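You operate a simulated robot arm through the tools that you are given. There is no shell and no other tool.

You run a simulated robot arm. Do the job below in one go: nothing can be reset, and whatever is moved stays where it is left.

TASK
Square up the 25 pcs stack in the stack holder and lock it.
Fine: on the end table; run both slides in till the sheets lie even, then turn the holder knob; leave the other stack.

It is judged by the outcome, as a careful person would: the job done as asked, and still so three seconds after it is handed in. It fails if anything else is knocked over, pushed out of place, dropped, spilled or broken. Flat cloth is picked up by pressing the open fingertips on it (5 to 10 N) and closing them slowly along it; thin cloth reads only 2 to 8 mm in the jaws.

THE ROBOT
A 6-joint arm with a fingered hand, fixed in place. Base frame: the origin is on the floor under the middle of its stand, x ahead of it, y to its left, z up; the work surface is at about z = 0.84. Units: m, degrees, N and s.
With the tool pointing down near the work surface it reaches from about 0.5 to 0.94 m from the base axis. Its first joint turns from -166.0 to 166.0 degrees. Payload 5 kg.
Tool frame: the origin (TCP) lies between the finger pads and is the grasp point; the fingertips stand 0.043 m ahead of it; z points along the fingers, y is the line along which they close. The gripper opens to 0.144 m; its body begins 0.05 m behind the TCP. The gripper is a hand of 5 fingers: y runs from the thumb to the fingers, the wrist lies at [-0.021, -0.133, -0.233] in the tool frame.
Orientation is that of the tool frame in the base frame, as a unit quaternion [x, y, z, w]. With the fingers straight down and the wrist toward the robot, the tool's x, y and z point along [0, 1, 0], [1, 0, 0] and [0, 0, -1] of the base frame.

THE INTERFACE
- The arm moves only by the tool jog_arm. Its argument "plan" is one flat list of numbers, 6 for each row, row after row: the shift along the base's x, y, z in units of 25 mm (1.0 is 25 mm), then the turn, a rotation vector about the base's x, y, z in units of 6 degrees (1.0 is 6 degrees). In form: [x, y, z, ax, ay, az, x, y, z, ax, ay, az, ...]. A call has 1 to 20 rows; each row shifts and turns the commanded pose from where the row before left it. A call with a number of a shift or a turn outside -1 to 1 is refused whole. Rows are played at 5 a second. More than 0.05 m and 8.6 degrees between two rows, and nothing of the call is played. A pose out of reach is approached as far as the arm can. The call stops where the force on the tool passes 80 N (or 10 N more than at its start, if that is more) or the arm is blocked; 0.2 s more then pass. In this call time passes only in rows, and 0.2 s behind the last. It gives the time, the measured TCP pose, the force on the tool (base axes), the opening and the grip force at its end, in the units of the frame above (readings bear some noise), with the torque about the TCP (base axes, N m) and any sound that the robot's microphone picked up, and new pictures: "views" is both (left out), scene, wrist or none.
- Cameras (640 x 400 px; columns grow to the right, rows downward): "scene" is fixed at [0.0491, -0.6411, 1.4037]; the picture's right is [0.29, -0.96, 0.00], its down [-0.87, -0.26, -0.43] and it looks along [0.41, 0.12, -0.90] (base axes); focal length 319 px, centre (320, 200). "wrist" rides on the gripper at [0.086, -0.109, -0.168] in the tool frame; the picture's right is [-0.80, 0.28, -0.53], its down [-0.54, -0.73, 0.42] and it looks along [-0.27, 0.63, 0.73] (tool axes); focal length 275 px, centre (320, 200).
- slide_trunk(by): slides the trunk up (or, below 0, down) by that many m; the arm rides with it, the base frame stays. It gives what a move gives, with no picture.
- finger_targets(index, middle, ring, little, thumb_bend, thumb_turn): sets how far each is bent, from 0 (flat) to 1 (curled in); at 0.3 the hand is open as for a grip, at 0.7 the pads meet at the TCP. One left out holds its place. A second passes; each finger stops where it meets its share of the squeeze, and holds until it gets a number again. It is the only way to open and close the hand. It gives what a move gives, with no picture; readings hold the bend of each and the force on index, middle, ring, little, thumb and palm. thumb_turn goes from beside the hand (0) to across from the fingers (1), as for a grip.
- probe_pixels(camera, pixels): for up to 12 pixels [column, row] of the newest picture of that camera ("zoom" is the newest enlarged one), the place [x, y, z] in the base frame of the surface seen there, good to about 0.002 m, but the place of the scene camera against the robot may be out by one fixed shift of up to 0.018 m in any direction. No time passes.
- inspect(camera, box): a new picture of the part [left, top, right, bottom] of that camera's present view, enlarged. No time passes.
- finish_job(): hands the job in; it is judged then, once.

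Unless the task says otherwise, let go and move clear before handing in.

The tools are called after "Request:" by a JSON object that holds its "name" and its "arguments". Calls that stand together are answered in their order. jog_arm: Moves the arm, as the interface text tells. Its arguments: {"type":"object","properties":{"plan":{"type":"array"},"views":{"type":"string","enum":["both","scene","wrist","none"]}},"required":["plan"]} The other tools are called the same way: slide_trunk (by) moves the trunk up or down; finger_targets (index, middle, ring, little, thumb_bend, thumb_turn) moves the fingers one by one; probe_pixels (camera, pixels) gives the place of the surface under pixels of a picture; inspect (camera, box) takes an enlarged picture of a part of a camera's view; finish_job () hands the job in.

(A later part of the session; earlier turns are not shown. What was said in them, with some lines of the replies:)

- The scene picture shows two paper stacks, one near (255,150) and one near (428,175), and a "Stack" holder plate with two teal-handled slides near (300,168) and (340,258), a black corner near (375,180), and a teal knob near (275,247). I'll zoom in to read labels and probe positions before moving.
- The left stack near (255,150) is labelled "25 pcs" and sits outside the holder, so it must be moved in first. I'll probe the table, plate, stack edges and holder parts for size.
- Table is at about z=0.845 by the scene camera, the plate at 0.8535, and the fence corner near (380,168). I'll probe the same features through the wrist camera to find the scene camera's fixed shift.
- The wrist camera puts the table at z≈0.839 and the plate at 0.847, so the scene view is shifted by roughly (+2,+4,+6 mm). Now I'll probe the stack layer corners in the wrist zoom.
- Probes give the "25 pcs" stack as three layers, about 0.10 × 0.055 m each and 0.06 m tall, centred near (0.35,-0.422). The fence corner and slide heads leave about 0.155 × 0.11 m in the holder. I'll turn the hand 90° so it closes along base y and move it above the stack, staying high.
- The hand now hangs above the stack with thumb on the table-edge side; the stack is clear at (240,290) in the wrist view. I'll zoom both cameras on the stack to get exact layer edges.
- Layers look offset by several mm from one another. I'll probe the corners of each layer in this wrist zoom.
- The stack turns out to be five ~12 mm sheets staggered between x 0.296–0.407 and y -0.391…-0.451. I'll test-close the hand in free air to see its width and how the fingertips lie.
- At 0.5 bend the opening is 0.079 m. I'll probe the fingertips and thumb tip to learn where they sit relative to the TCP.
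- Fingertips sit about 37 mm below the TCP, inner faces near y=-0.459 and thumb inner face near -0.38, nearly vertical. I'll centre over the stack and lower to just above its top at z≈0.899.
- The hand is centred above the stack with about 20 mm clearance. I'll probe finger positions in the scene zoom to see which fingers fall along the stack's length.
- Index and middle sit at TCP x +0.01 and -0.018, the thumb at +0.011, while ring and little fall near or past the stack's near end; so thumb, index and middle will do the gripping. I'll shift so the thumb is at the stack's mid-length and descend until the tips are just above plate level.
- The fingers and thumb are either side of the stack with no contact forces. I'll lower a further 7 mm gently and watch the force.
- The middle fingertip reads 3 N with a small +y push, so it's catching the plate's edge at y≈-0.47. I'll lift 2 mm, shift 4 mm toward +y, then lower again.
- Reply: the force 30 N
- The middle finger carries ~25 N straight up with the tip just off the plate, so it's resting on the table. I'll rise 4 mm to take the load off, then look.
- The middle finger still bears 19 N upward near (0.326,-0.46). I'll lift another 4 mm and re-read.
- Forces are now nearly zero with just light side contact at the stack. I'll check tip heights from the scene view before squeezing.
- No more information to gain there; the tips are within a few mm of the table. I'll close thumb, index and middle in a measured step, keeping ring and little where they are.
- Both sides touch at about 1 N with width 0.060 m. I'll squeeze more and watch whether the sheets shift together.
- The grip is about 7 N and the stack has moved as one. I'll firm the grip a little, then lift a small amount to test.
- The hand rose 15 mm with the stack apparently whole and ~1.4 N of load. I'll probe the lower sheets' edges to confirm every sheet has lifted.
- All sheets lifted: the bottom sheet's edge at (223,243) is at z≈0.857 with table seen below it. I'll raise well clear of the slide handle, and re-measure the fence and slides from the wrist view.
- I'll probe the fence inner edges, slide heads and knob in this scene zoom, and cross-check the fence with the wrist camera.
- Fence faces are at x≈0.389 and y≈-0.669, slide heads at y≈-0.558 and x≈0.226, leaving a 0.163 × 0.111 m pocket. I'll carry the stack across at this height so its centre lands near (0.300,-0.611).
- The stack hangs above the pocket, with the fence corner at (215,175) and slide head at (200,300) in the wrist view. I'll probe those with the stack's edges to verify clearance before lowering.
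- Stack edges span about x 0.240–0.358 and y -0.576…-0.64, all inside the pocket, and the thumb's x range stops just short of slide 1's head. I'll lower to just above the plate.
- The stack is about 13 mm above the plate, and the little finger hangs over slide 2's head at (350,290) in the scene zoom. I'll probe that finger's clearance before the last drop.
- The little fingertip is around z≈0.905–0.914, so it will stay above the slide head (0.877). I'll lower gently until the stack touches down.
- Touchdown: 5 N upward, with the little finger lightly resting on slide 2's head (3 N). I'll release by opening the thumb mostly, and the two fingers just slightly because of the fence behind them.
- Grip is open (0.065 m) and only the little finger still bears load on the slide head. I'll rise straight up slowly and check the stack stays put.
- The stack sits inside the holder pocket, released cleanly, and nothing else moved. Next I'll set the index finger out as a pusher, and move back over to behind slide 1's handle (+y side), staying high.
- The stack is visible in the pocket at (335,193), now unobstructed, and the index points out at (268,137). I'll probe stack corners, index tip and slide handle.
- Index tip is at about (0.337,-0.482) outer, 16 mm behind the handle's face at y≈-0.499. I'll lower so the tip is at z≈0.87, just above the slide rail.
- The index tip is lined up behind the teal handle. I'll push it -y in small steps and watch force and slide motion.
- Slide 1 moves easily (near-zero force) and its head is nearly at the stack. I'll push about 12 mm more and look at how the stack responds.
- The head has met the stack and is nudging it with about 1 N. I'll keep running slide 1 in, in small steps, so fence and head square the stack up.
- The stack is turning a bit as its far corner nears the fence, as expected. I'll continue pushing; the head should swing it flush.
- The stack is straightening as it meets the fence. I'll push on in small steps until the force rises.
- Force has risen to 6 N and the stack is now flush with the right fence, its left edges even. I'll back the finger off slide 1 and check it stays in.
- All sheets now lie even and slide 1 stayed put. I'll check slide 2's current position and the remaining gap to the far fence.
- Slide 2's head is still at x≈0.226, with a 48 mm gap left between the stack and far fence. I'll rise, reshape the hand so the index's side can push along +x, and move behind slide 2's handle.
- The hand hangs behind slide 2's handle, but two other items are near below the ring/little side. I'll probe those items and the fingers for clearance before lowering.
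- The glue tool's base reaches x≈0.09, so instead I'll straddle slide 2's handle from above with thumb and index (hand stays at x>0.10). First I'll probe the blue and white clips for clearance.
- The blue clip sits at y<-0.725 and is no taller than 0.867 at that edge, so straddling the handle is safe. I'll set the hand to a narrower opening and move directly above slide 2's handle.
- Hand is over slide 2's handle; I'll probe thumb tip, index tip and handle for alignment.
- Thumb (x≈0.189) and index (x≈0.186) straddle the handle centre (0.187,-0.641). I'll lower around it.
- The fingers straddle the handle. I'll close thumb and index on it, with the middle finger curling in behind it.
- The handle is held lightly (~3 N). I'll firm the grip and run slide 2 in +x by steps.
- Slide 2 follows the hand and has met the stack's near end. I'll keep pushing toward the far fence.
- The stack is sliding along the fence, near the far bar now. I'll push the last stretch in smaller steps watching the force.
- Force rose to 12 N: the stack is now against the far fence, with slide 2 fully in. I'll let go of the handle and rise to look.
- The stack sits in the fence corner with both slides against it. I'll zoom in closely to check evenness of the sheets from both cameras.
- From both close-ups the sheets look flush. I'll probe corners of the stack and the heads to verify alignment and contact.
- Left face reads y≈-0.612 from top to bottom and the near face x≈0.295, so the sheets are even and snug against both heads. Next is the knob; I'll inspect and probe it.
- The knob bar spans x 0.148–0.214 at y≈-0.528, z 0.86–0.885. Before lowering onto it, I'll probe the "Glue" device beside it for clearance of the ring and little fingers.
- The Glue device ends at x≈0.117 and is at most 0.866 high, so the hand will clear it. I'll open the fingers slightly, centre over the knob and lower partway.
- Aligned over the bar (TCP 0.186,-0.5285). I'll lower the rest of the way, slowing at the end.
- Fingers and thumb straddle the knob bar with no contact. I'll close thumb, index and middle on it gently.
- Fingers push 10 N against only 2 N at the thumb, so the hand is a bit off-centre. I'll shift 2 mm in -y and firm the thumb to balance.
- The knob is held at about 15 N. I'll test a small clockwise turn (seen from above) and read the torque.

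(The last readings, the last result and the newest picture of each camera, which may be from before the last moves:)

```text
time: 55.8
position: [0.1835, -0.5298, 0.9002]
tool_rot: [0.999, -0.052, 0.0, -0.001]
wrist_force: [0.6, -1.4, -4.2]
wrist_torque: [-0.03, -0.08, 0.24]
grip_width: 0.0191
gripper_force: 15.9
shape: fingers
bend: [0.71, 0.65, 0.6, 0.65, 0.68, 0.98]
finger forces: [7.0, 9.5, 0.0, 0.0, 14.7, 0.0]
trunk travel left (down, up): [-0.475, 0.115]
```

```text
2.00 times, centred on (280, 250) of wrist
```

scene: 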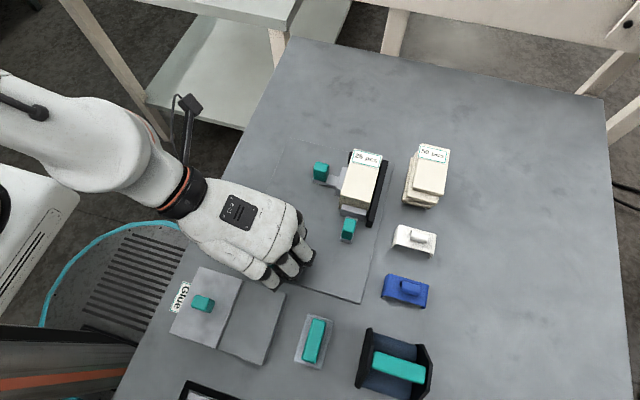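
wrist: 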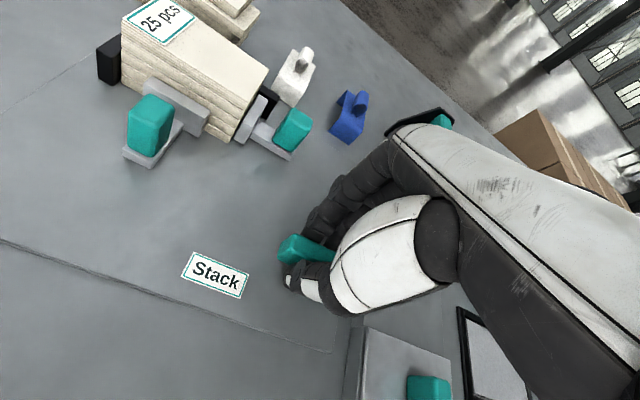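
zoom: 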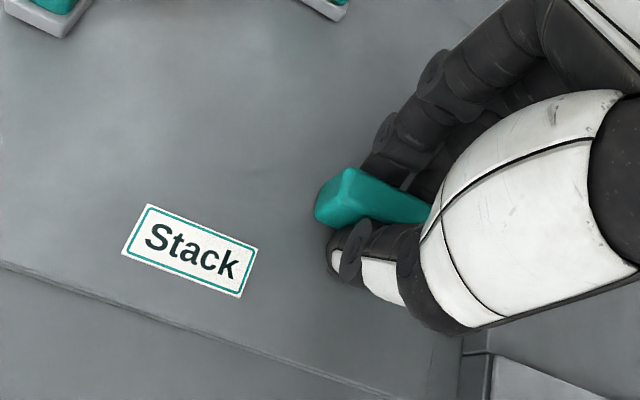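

Torque is low (0.24 N·m) at 6° and the bar seems to follow. I'll continue clockwise a further 12° and check again.

Request:
{"name": "jog_arm", "arguments": {"plan": [0, -0.01, 0, 0, 0, -0.5, 0, -0.01, 0, 0, 0, -0.5, 0, -0.01, 0, 0, 0, -0.5, 0, -0.01, 0, 0, 0, -0.5], "views": "both"}}

Request:
{"name": "inspect", "arguments": {"camera": "wrist", "box": [200, 150, 360, 350]}}

Request:
{"name": "inspect", "arguments": {"camera": "scene", "box": [220, 180, 340, 310]}}

```text
time: 56.8
position: [0.1844, -0.5316, 0.901]
tool_rot: [0.988, -0.156, 0.0, 0.002]
wrist_force: [6.5, -4.3, -1.3]
wrist_torque: [-0.05, -0.33, 0.58]
grip_width: 0.0192
gripper_force: 20.0
shape: fingers
bend: [0.71, 0.64, 0.6, 0.65, 0.67, 0.99]
finger forces: [5.7, 16.1, 0.0, 0.0, 18.1, 0.0]
trunk travel left (down, up): [-0.475, 0.115]
```

scene: 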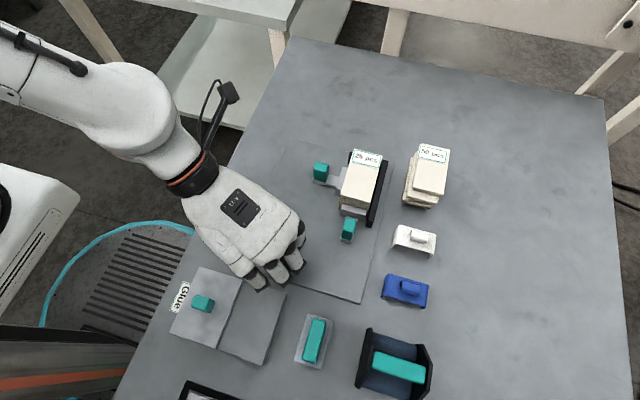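
wrist: 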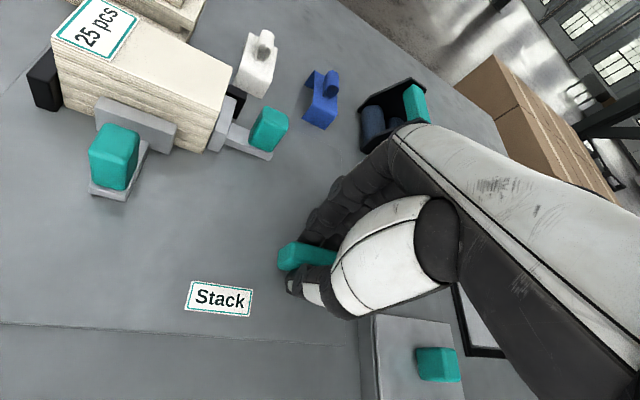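

```text
2.00 times, centred on (280, 250) of wrist
```

zoom: 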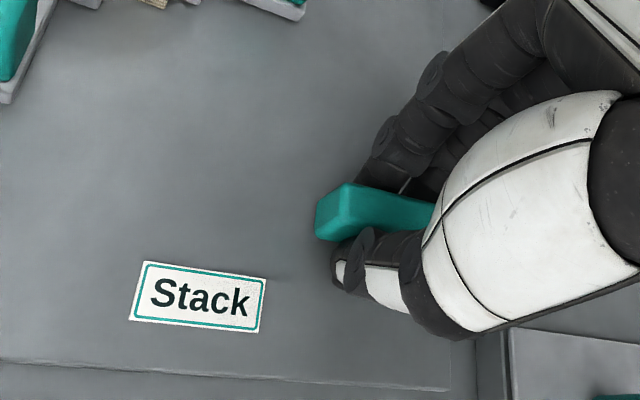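

```text
3.08 times, centred on (280, 245) of scene
```

zoom: 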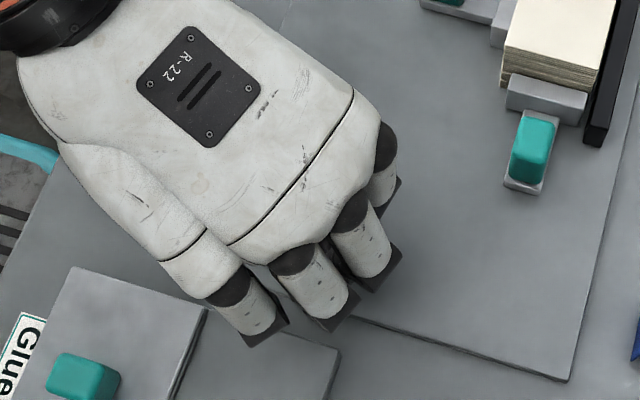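

The bar kept its angle to the plate while the hand turned 18° and torque climbed to 0.58 N·m, so clockwise is against a stop. I'll go back and try counter-clockwise.

Request:
{"name": "jog_arm", "arguments": {"plan": [0, 0.02, 0, 0, 0, 0.6, 0, 0.02, 0, 0, 0, 0.6, 0, 0.02, 0, 0, 0, 0.6, 0, 0.02, 0, 0, 0, 0.6, 0, 0, 0, 0, 0, 0.6], "views": "none"}}

Request:
{"name": "jog_arm", "arguments": {"plan": [0, 0, 0, 0, 0, 0.5, 0, 0, 0, 0, 0, 0.5, 0, 0, 0, 0, 0, 0.5], "views": "both"}}

Request:
{"name": "inspect", "arguments": {"camera": "wrist", "box": [200, 150, 360, 350]}}

```text
time: 58.0
position: [0.1833, -0.5299, 0.9]
tool_rot: [1.0, -0.001, 0.0, 0.0]
wrist_force: [-3.1, -10.1, -1.3]
wrist_torque: [-0.4, 0.07, 0.04]
grip_width: 0.0186
gripper_force: 15.9
shape: fingers
bend: [0.71, 0.66, 0.6, 0.65, 0.69, 0.97]
finger forces: [12.8, 9.1, 0.1, 0.0, 10.1, 0.0]
trunk travel left (down, up): [-0.475, 0.115]
```

```text
time: 58.8
position: [0.1831, -0.5285, 0.9003]
tool_rot: [0.997, 0.079, -0.001, -0.001]
wrist_force: [-6.8, -9.2, -0.3]
wrist_torque: [-0.34, 0.21, 0.01]
grip_width: 0.0189
gripper_force: 16.1
shape: fingers
bend: [0.71, 0.66, 0.6, 0.65, 0.68, 0.97]
finger forces: [11.3, 9.3, 0.1, 0.1, 11.6, 0.0]
trunk travel left (down, up): [-0.475, 0.115]
```

scene: 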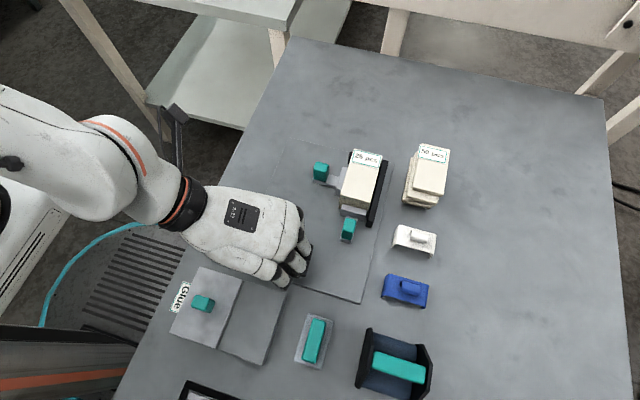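
wrist: 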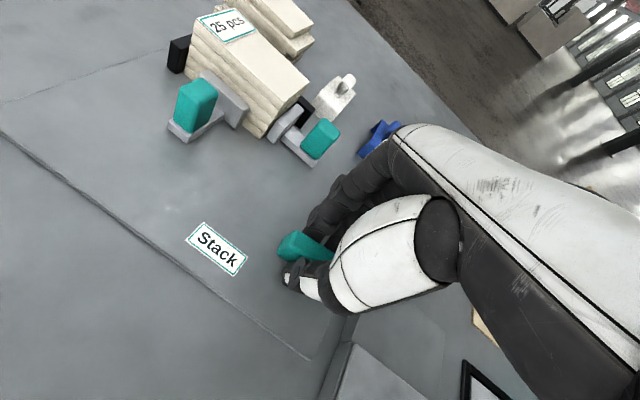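

```text
2.00 times, centred on (280, 250) of wrist
```

zoom: 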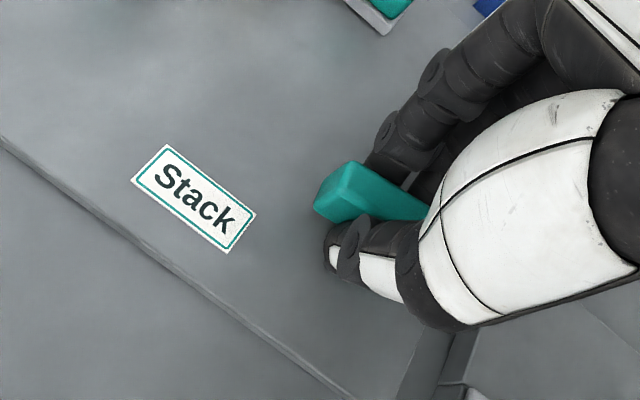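

Now the bar follows the hand: the label turned in view while the bar stayed fixed to the hand, and torque is near zero. Counter-clockwise is the free direction; I'll go on turning with a small centring correction.

Request:
{"name": "jog_arm", "arguments": {"plan": [-0.03, -0.03, 0, 0, 0, 0.5, -0.03, -0.03, 0, 0, 0, 0.5, -0.02, 0, 0, 0, 0, 0.5, -0.02, 0, 0, 0, 0, 0.5, -0.01, 0, 0, 0, 0, 0.5, -0.01, 0, 0, 0, 0, 0.5], "views": "both"}}

Request:
{"name": "inspect", "arguments": {"camera": "wrist", "box": [200, 150, 360, 350]}}

```text
time: 60.2
position: [0.1826, -0.5298, 0.9001]
tool_rot: [0.979, 0.203, -0.001, -0.005]
wrist_force: [4.1, -6.8, 2.8]
wrist_torque: [-0.35, -0.2, 0.0]
grip_width: 0.0186
gripper_force: 15.2
shape: fingers
bend: [0.71, 0.67, 0.6, 0.65, 0.69, 0.96]
finger forces: [12.1, 6.8, 0.1, 0.0, 11.1, 0.0]
out of reach, approached as far as the arm can: row 3
trunk travel left (down, up): [-0.475, 0.115]
```

scene: 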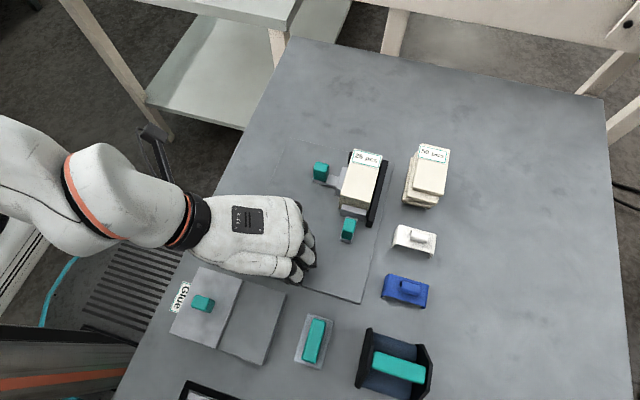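
wrist: 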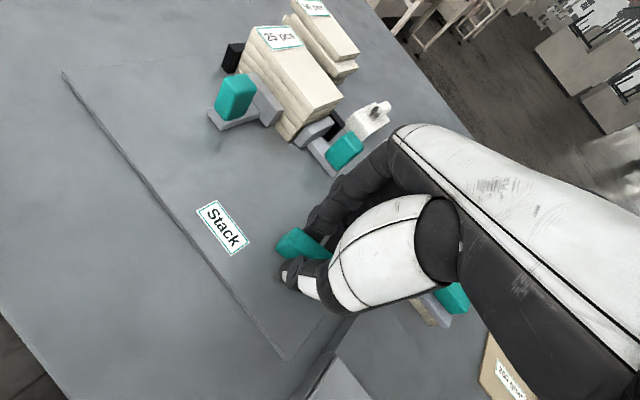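

```text
2.00 times, centred on (280, 250) of wrist
```

zoom: 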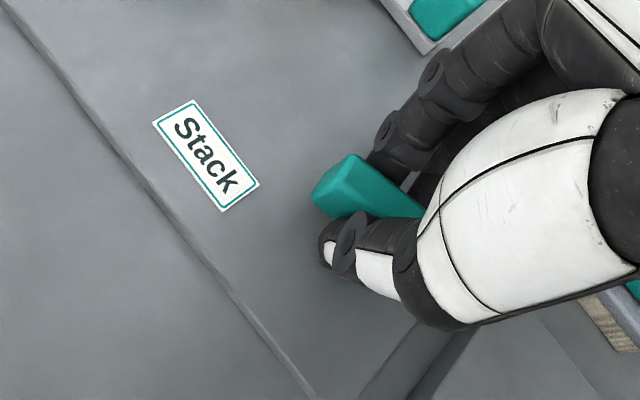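

The bar keeps following (hand at about 23°); one row was flagged at a reach limit but later rows went through. I'll continue turning in small steps.

Request:
{"name": "jog_arm", "arguments": {"plan": [-0.01, 0.01, 0, 0, 0, 0.5, -0.01, 0.01, 0, 0, 0, 0.5, -0.01, 0.01, 0, 0, 0, 0.5, -0.01, 0.01, 0, 0, 0, 0.5], "views": "wrist"}}

Request:
{"name": "inspect", "arguments": {"camera": "wrist", "box": [200, 150, 360, 350]}}

```text
time: 61.2
position: [0.1816, -0.5303, 0.9002]
tool_rot: [0.953, 0.304, -0.002, -0.005]
wrist_force: [11.2, -10.0, 3.8]
wrist_torque: [-0.44, -0.48, -0.04]
grip_width: 0.0183
gripper_force: 16.8
shape: fingers
bend: [0.71, 0.66, 0.6, 0.65, 0.69, 0.96]
finger forces: [14.4, 9.0, 0.0, 0.1, 9.9, 0.0]
trunk travel left (down, up): [-0.475, 0.115]
```

wrist: 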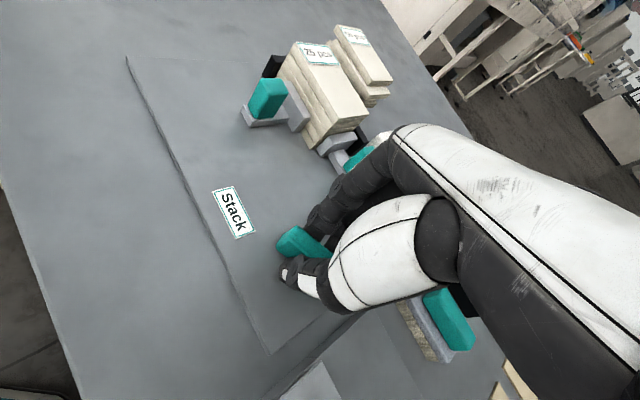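

```text
2.00 times, centred on (280, 250) of wrist
```

zoom: 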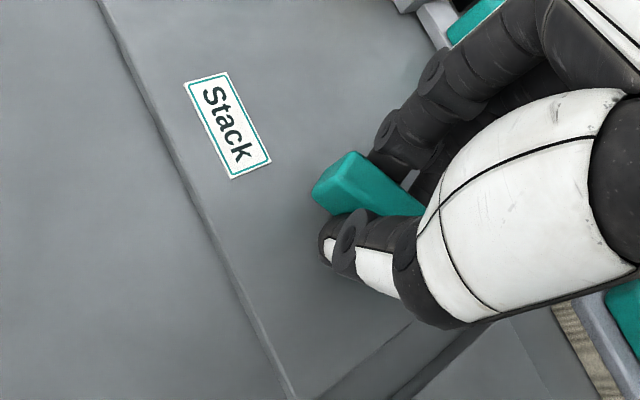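

Bar still follows (hand at 35°), but the forces show I'm off-centre toward the thumb side. I'll correct by about 3 mm along the closing direction and keep turning.

Request:
{"name": "jog_arm", "arguments": {"plan": [0.07, -0.1, 0, 0, 0, 0.3, 0, 0, 0, 0, 0, 0.5, 0, 0, 0, 0, 0, 0.5, 0, 0, 0, 0, 0, 0.5], "views": "wrist"}}

Request:
{"name": "inspect", "arguments": {"camera": "wrist", "box": [200, 150, 360, 350]}}

```text
time: 62.2
position: [0.1834, -0.5309, 0.8993]
tool_rot: [0.92, 0.392, -0.003, -0.005]
wrist_force: [2.1, -2.4, 2.8]
wrist_torque: [-0.1, -0.09, -0.02]
grip_width: 0.0186
gripper_force: 16.5
shape: fingers
bend: [0.71, 0.67, 0.6, 0.65, 0.69, 0.96]
finger forces: [10.9, 7.0, 0.0, 0.0, 14.1, 0.1]
trunk travel left (down, up): [-0.475, 0.115]
```

wrist: 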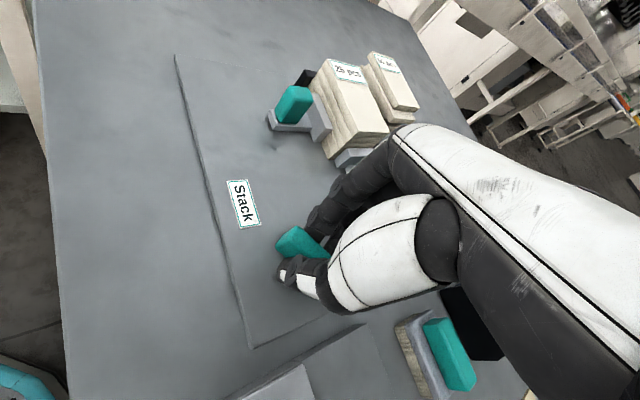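

```text
2.00 times, centred on (280, 250) of wrist
```

zoom: 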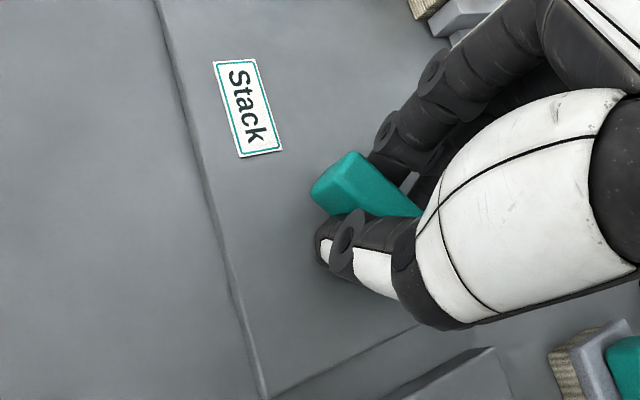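

Balanced now, with torque near zero at 46°. I'll continue turning toward 90°.

Request:
{"name": "jog_arm", "arguments": {"plan": [0.005, 0.007, 0, 0, 0, 0.5, 0.005, 0.007, 0, 0, 0, 0.5, 0.005, 0.007, 0, 0, 0, 0.5, 0.005, 0.007, 0, 0, 0, 0.5, 0.005, 0.007, 0, 0, 0, 0.5, 0.005, 0.007, 0, 0, 0, 0.5], "views": "both"}}

Request:
{"name": "inspect", "arguments": {"camera": "wrist", "box": [200, 150, 360, 350]}}

```text
time: 63.6
position: [0.1838, -0.5313, 0.8997]
tool_rot: [0.847, 0.531, -0.003, -0.004]
wrist_force: [1.0, -1.6, -2.6]
wrist_torque: [-0.15, -0.03, -0.03]
grip_width: 0.0188
gripper_force: 15.0
shape: fingers
bend: [0.71, 0.68, 0.6, 0.65, 0.69, 0.96]
finger forces: [9.5, 6.9, 0.1, 0.0, 13.7, 0.1]
trunk travel left (down, up): [-0.475, 0.115]
```

scene: 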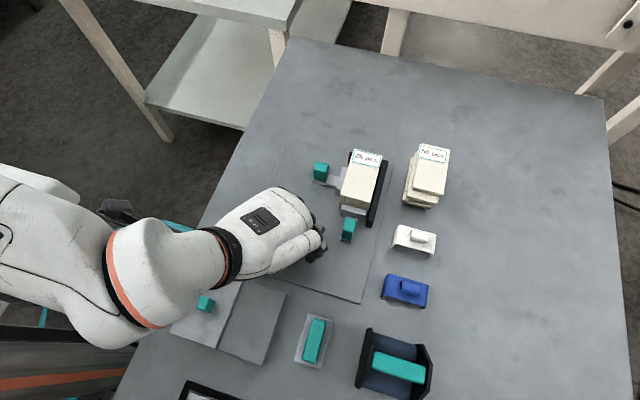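
wrist: 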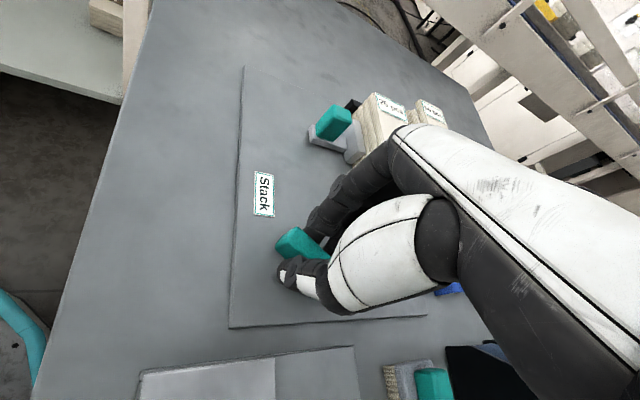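

```text
2.00 times, centred on (280, 250) of wrist
```

zoom: 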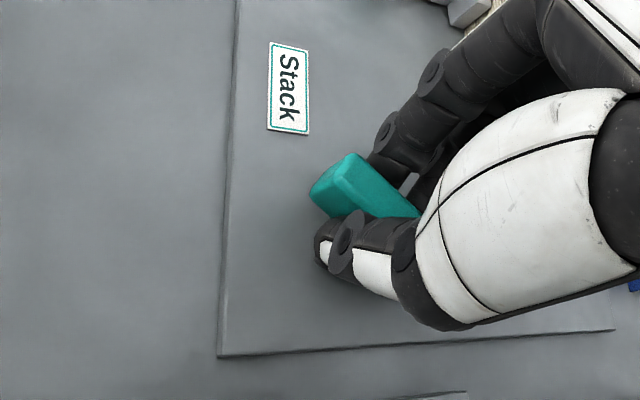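

At 64°, the bar still follows freely. I'll continue in steps watching for the end stop.

Request:
{"name": "jog_arm", "arguments": {"plan": [0.003, 0.007, 0, 0, 0, 0.5, 0.003, 0.007, 0, 0, 0, 0.5, 0.003, 0.007, 0, 0, 0, 0.5, 0.003, 0.007, 0, 0, 0, 0.5, 0.003, 0.007, 0, 0, 0, 0.5], "views": "wrist"}}

Request:
{"name": "inspect", "arguments": {"camera": "wrist", "box": [200, 150, 360, 350]}}

```text
time: 64.8
position: [0.1839, -0.5307, 0.9004]
tool_rot: [0.771, 0.637, -0.005, -0.003]
wrist_force: [-0.7, -2.0, -3.5]
wrist_torque: [-0.15, -0.01, 0.02]
grip_width: 0.0184
gripper_force: 14.9
shape: fingers
bend: [0.71, 0.71, 0.6, 0.65, 0.68, 0.96]
finger forces: [9.1, 7.0, 0.0, 0.1, 14.4, 0.0]
trunk travel left (down, up): [-0.475, 0.115]
```

wrist: 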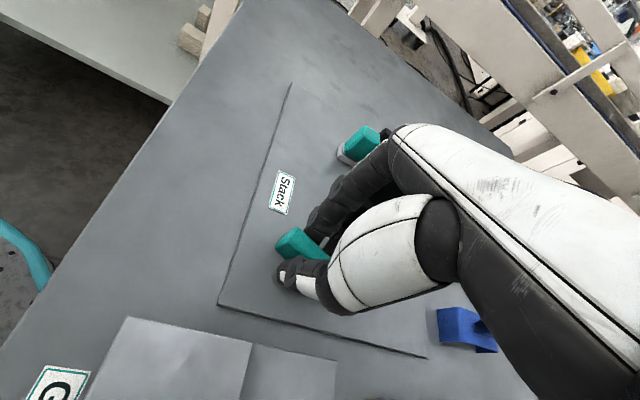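

```text
2.00 times, centred on (280, 250) of wrist
```

zoom: 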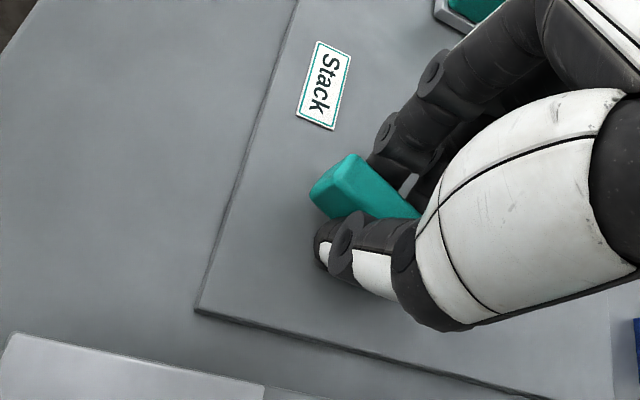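

At 79° it still turns freely. I'll keep on to about 94° and look for a stop.

Request:
{"name": "jog_arm", "arguments": {"plan": [0, 0.007, 0, 0, 0, 0.5, 0, 0.007, 0, 0, 0, 0.5, 0, 0.007, 0, 0, 0, 0.5, 0, 0.007, 0, 0, 0, 0.5, 0, 0.007, 0, 0, 0, 0.5], "views": "wrist"}}

Request:
{"name": "inspect", "arguments": {"camera": "wrist", "box": [200, 150, 360, 350]}}

```text
time: 66.0
position: [0.184, -0.528, 0.9008]
tool_rot: [0.681, 0.732, -0.004, -0.003]
wrist_force: [1.9, -5.2, -4.2]
wrist_torque: [-0.24, -0.14, 0.01]
grip_width: 0.0187
gripper_force: 16.0
shape: fingers
bend: [0.71, 0.71, 0.6, 0.65, 0.68, 0.96]
finger forces: [9.2, 8.2, 0.0, 0.0, 13.2, 0.0]
trunk travel left (down, up): [-0.475, 0.115]
```

wrist: 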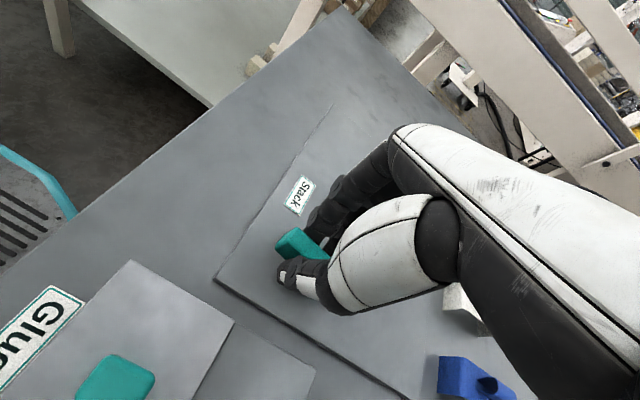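

```text
2.00 times, centred on (280, 250) of wrist
```

zoom: 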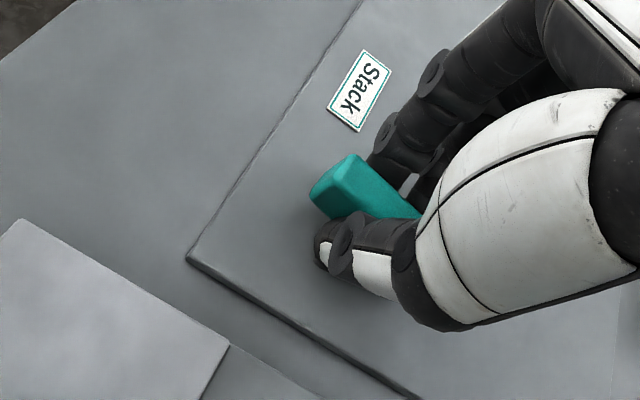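

At 94° there's still no resistance, so the knob's stop lies further. I'll continue counter-clockwise, watching torque and whether the bar starts slipping in the hand.

Request:
{"name": "jog_arm", "arguments": {"plan": [-0.005, 0.005, 0, 0, 0, 0.5, -0.005, 0.005, 0, 0, 0, 0.5, -0.005, 0.005, 0, 0, 0, 0.5, -0.005, 0.005, 0, 0, 0, 0.5], "views": "both"}}

Request:
{"name": "inspect", "arguments": {"camera": "wrist", "box": [200, 150, 360, 350]}}

```text
time: 67.0
position: [0.184, -0.5287, 0.8999]
tool_rot: [0.6, 0.8, -0.004, -0.002]
wrist_force: [4.3, -4.0, -3.0]
wrist_torque: [-0.2, -0.21, -0.09]
grip_width: 0.0188
gripper_force: 15.5
shape: fingers
bend: [0.71, 0.71, 0.6, 0.65, 0.69, 0.95]
finger forces: [11.1, 7.4, 0.0, 0.1, 12.5, 0.0]
trunk travel left (down, up): [-0.475, 0.115]
```

scene: 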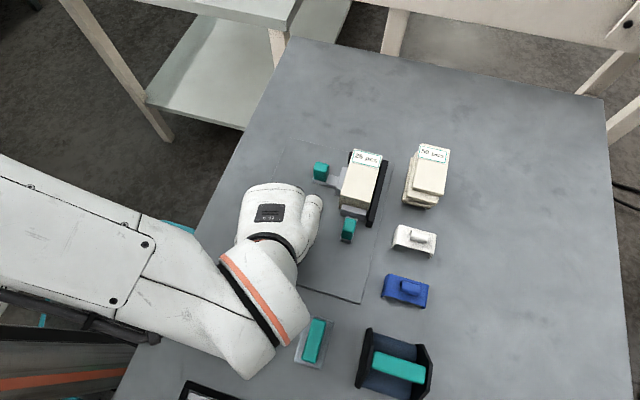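
wrist: 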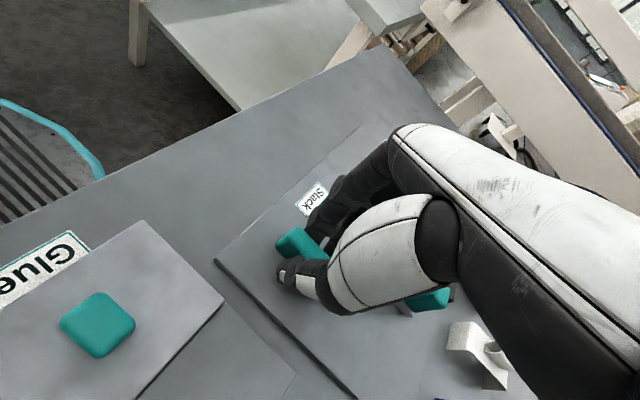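

```text
2.00 times, centred on (280, 250) of wrist
```

zoom: 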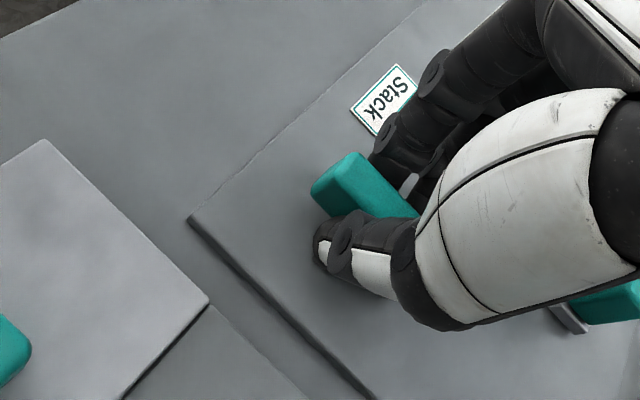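

Hand is at 106° with torque still small; but the bar seems to lag the hand slightly. I'll probe the bar's visible end to get its true angle.

Request:
{"name": "probe_pixels", "arguments": {"camera": "zoom", "pixels": [[355, 156], [330, 180], [316, 190], [345, 170], [370, 180], [395, 205], [350, 200], [325, 200], [336, 212], [360, 210], [340, 185], [378, 200]]}}

```text
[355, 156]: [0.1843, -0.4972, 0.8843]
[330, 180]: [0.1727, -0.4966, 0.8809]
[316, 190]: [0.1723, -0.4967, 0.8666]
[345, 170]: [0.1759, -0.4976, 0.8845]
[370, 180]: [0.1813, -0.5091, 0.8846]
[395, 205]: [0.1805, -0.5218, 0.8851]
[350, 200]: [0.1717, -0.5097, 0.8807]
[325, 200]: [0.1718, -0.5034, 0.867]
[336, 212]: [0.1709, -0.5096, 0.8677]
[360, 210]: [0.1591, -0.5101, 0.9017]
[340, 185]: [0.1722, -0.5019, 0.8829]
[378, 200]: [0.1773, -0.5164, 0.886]
```

The bar itself now points along y (about 88–90°), lagging the hand by ~16°, and torque has just begun to appear. I'll turn 6° more to see whether it's at its stop.

Request:
{"name": "jog_arm", "arguments": {"plan": [0, 0, 0, 0, 0, 0.5, 0, 0, 0, 0, 0, 0.5], "views": "wrist"}}

Request:
{"name": "inspect", "arguments": {"camera": "wrist", "box": [200, 150, 360, 350]}}

```text
time: 67.6
position: [0.1849, -0.5287, 0.9004]
tool_rot: [0.558, 0.83, -0.006, -0.003]
wrist_force: [8.0, -5.5, -0.5]
wrist_torque: [-0.21, -0.37, -0.22]
grip_width: 0.0188
gripper_force: 17.7
shape: fingers
bend: [0.71, 0.71, 0.6, 0.65, 0.69, 0.95]
finger forces: [14.6, 8.0, 0.1, 0.0, 12.8, 0.0]
trunk travel left (down, up): [-0.475, 0.115]
```

wrist: 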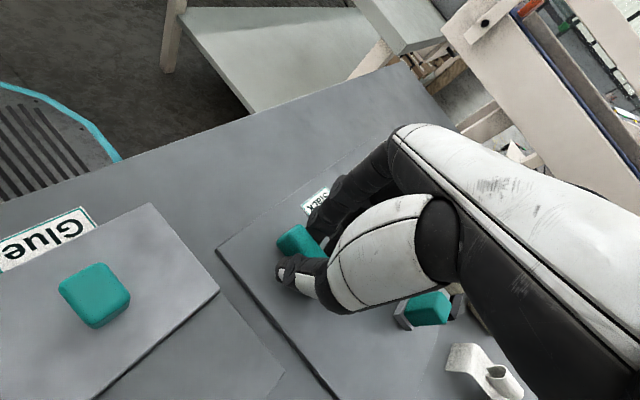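

```text
2.00 times, centred on (280, 250) of wrist
```

zoom: 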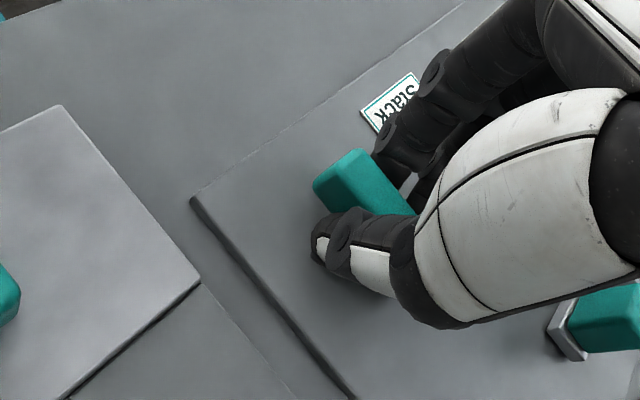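

Torque has risen to -0.22 N·m and the bar shifted relative to the hand, so it's at its stop. I'll probe the bar angle once more.

Request:
{"name": "probe_pixels", "arguments": {"camera": "zoom", "pixels": [[357, 152], [330, 180], [345, 170], [370, 180], [395, 203], [350, 200], [325, 195], [336, 210], [340, 185], [378, 200], [318, 185], [365, 160]]}}

```text
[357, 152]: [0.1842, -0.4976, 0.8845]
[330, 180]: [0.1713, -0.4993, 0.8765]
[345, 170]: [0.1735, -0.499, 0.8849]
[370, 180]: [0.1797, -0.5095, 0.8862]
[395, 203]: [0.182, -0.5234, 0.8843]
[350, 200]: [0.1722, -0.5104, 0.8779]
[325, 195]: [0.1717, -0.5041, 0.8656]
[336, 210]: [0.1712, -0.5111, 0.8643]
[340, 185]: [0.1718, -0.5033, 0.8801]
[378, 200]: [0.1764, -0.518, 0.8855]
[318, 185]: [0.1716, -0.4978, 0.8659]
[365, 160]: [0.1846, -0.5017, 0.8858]
```

The bar's side face is constant at x≈0.172, so the knob is a full 90° round against its stop. I'll open the hand and lift straight off.

Request:
{"name": "finger_targets", "arguments": {"index": 0.56, "middle": 0.56, "thumb_bend": 0.54}}

Request:
{"name": "jog_arm", "arguments": {"plan": [0, 0, 0.3, 0, 0, 0, 0, 0, 0.5, 0, 0, 0, 0, 0, 0.8, 0, 0, 0, 0, 0, 0.8, 0, 0, 0, 0, 0, 0.8, 0, 0, 0, 0, 0, 0.8, 0, 0, 0], "views": "both"}}

Request:
{"name": "inspect", "arguments": {"camera": "wrist", "box": [170, 150, 410, 400]}}

```text
time: 68.6
position: [0.1838, -0.5296, 0.9009]
tool_rot: [0.558, 0.83, -0.005, -0.002]
wrist_force: [-0.6, 0.4, 0.4]
wrist_torque: [0.0, -0.01, 0.03]
grip_width: 0.0598
gripper_force: 0.0
shape: fingers
bend: [0.56, 0.56, 0.6, 0.65, 0.54, 0.97]
finger forces: [0.0, 0.1, 0.0, 0.1, 0.0, 0.1]
trunk travel left (down, up): [-0.475, 0.115]
```

```text
time: 70.0
position: [0.1834, -0.529, 1.0006]
tool_rot: [0.559, 0.829, -0.005, -0.002]
wrist_force: [0.1, -0.6, 0.0]
wrist_torque: [-0.02, 0.0, -0.01]
grip_width: 0.0599
gripper_force: 0.2
shape: fingers
bend: [0.56, 0.56, 0.6, 0.65, 0.54, 0.97]
finger forces: [0.0, 0.0, 0.0, 0.1, 0.1, 0.1]
trunk travel left (down, up): [-0.475, 0.115]
```

scene: 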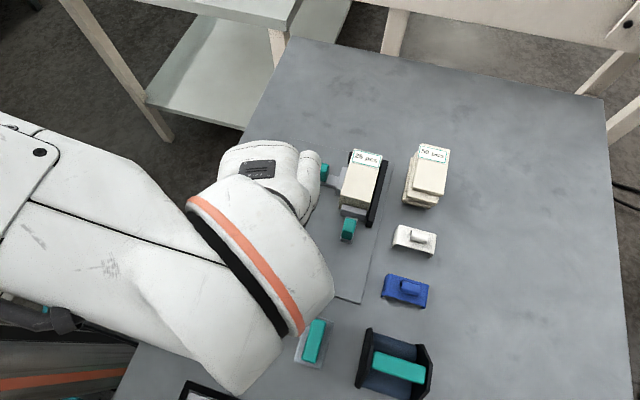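
wrist: 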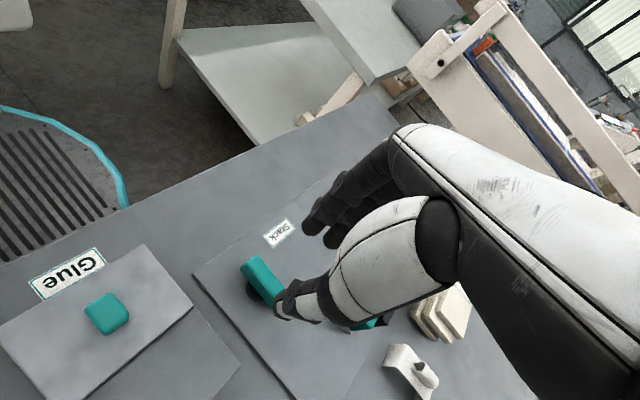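

```text
1.60 times, centred on (290, 275) of wrist
```

zoom: 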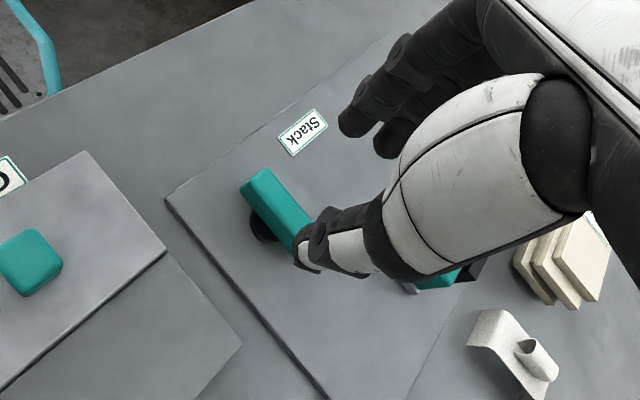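

The hand is clear above the knob. I'll return it to the starting pose so the whole holder can be seen for a final check.

Request:
{"name": "jog_arm", "arguments": {"plan": [0, 0, 0.9, 0, 0, -0.7, 0, 0, 0.9, 0, 0, -0.7, 0.1, 0.7, 0.9, 0, 0, -0.7, 0.1, 0.8, 0.8, 0, 0, -0.7, 0.1, 0.8, 0, 0, 0, -0.7, 0.1, 0.7, 0, 0, 0, -0.2], "views": "both"}}

Request:
{"name": "inspect", "arguments": {"camera": "scene", "box": [230, 120, 450, 320]}}

Request:
{"name": "inspect", "arguments": {"camera": "scene", "box": [310, 140, 400, 240]}}

```text
time: 71.4
position: [0.1922, -0.4534, 1.087]
tool_rot: [0.707, 0.707, -0.005, -0.003]
wrist_force: [-0.1, -0.5, -0.6]
wrist_torque: [0.0, -0.04, 0.02]
grip_width: 0.0601
gripper_force: 0.0
shape: fingers
bend: [0.56, 0.56, 0.6, 0.65, 0.54, 0.97]
finger forces: [0.0, 0.0, 0.1, 0.0, 0.0, 0.0]
trunk travel left (down, up): [-0.475, 0.115]
```

scene: 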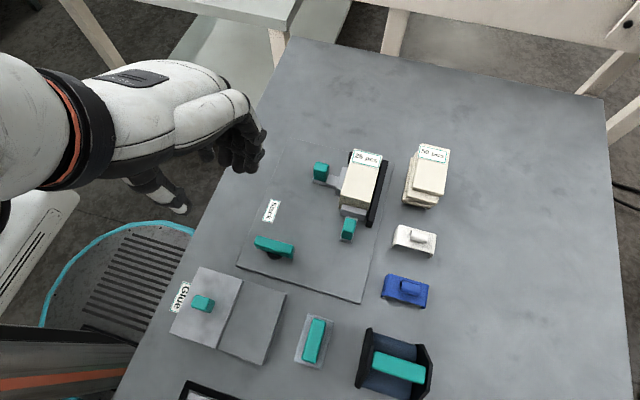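
wrist: 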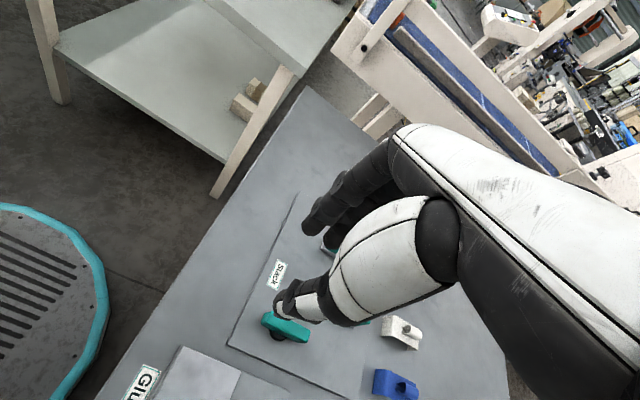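

```text
2.00 times, centred on (340, 220) of scene
```

zoom: 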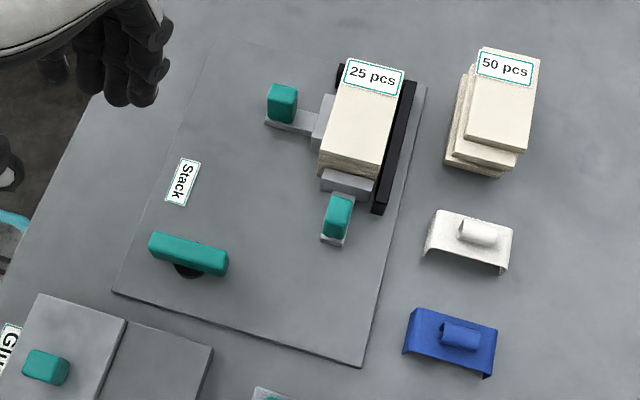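

```text
4.00 times, centred on (355, 190) of scene
```

zoom: 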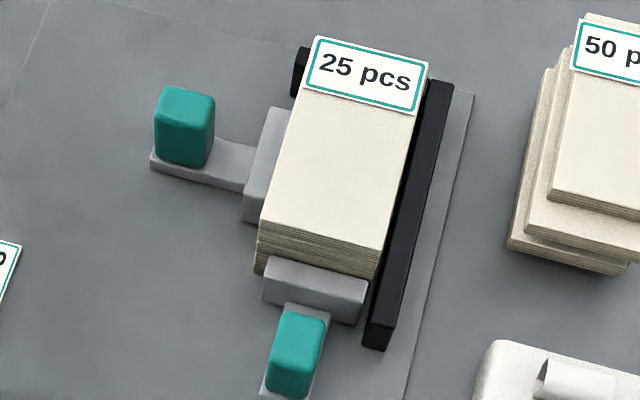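

The final view shows the "25 pcs" stack squared in the holder corner at (360,180). Both slides are against it and the knob is turned 90° at (273,247). The 50 pcs stack and the other items are where they were, and the hand is clear, so I'll hand in.

Request:
{"name": "finish_job", "arguments": {}}

```text
The job is handed in.
```

The 25 pcs stack is squared up in the stack holder and locked, and the job is handed in. I don't have the judge's result.

- **Moving the stack:** It started outside the holder, so I picked it up whole and set it down inside.
- **Slides:** I ran both slides in until the stack was tight against the fence on both sides. Its left edge then measured even from top to bottom.
- **Knob:** It would not turn clockwise, so I turned it counter-clockwise 90° to its stop.

In the last pictures, the 50 pcs stack and the other items were where they started, and the hand was clear of everything.
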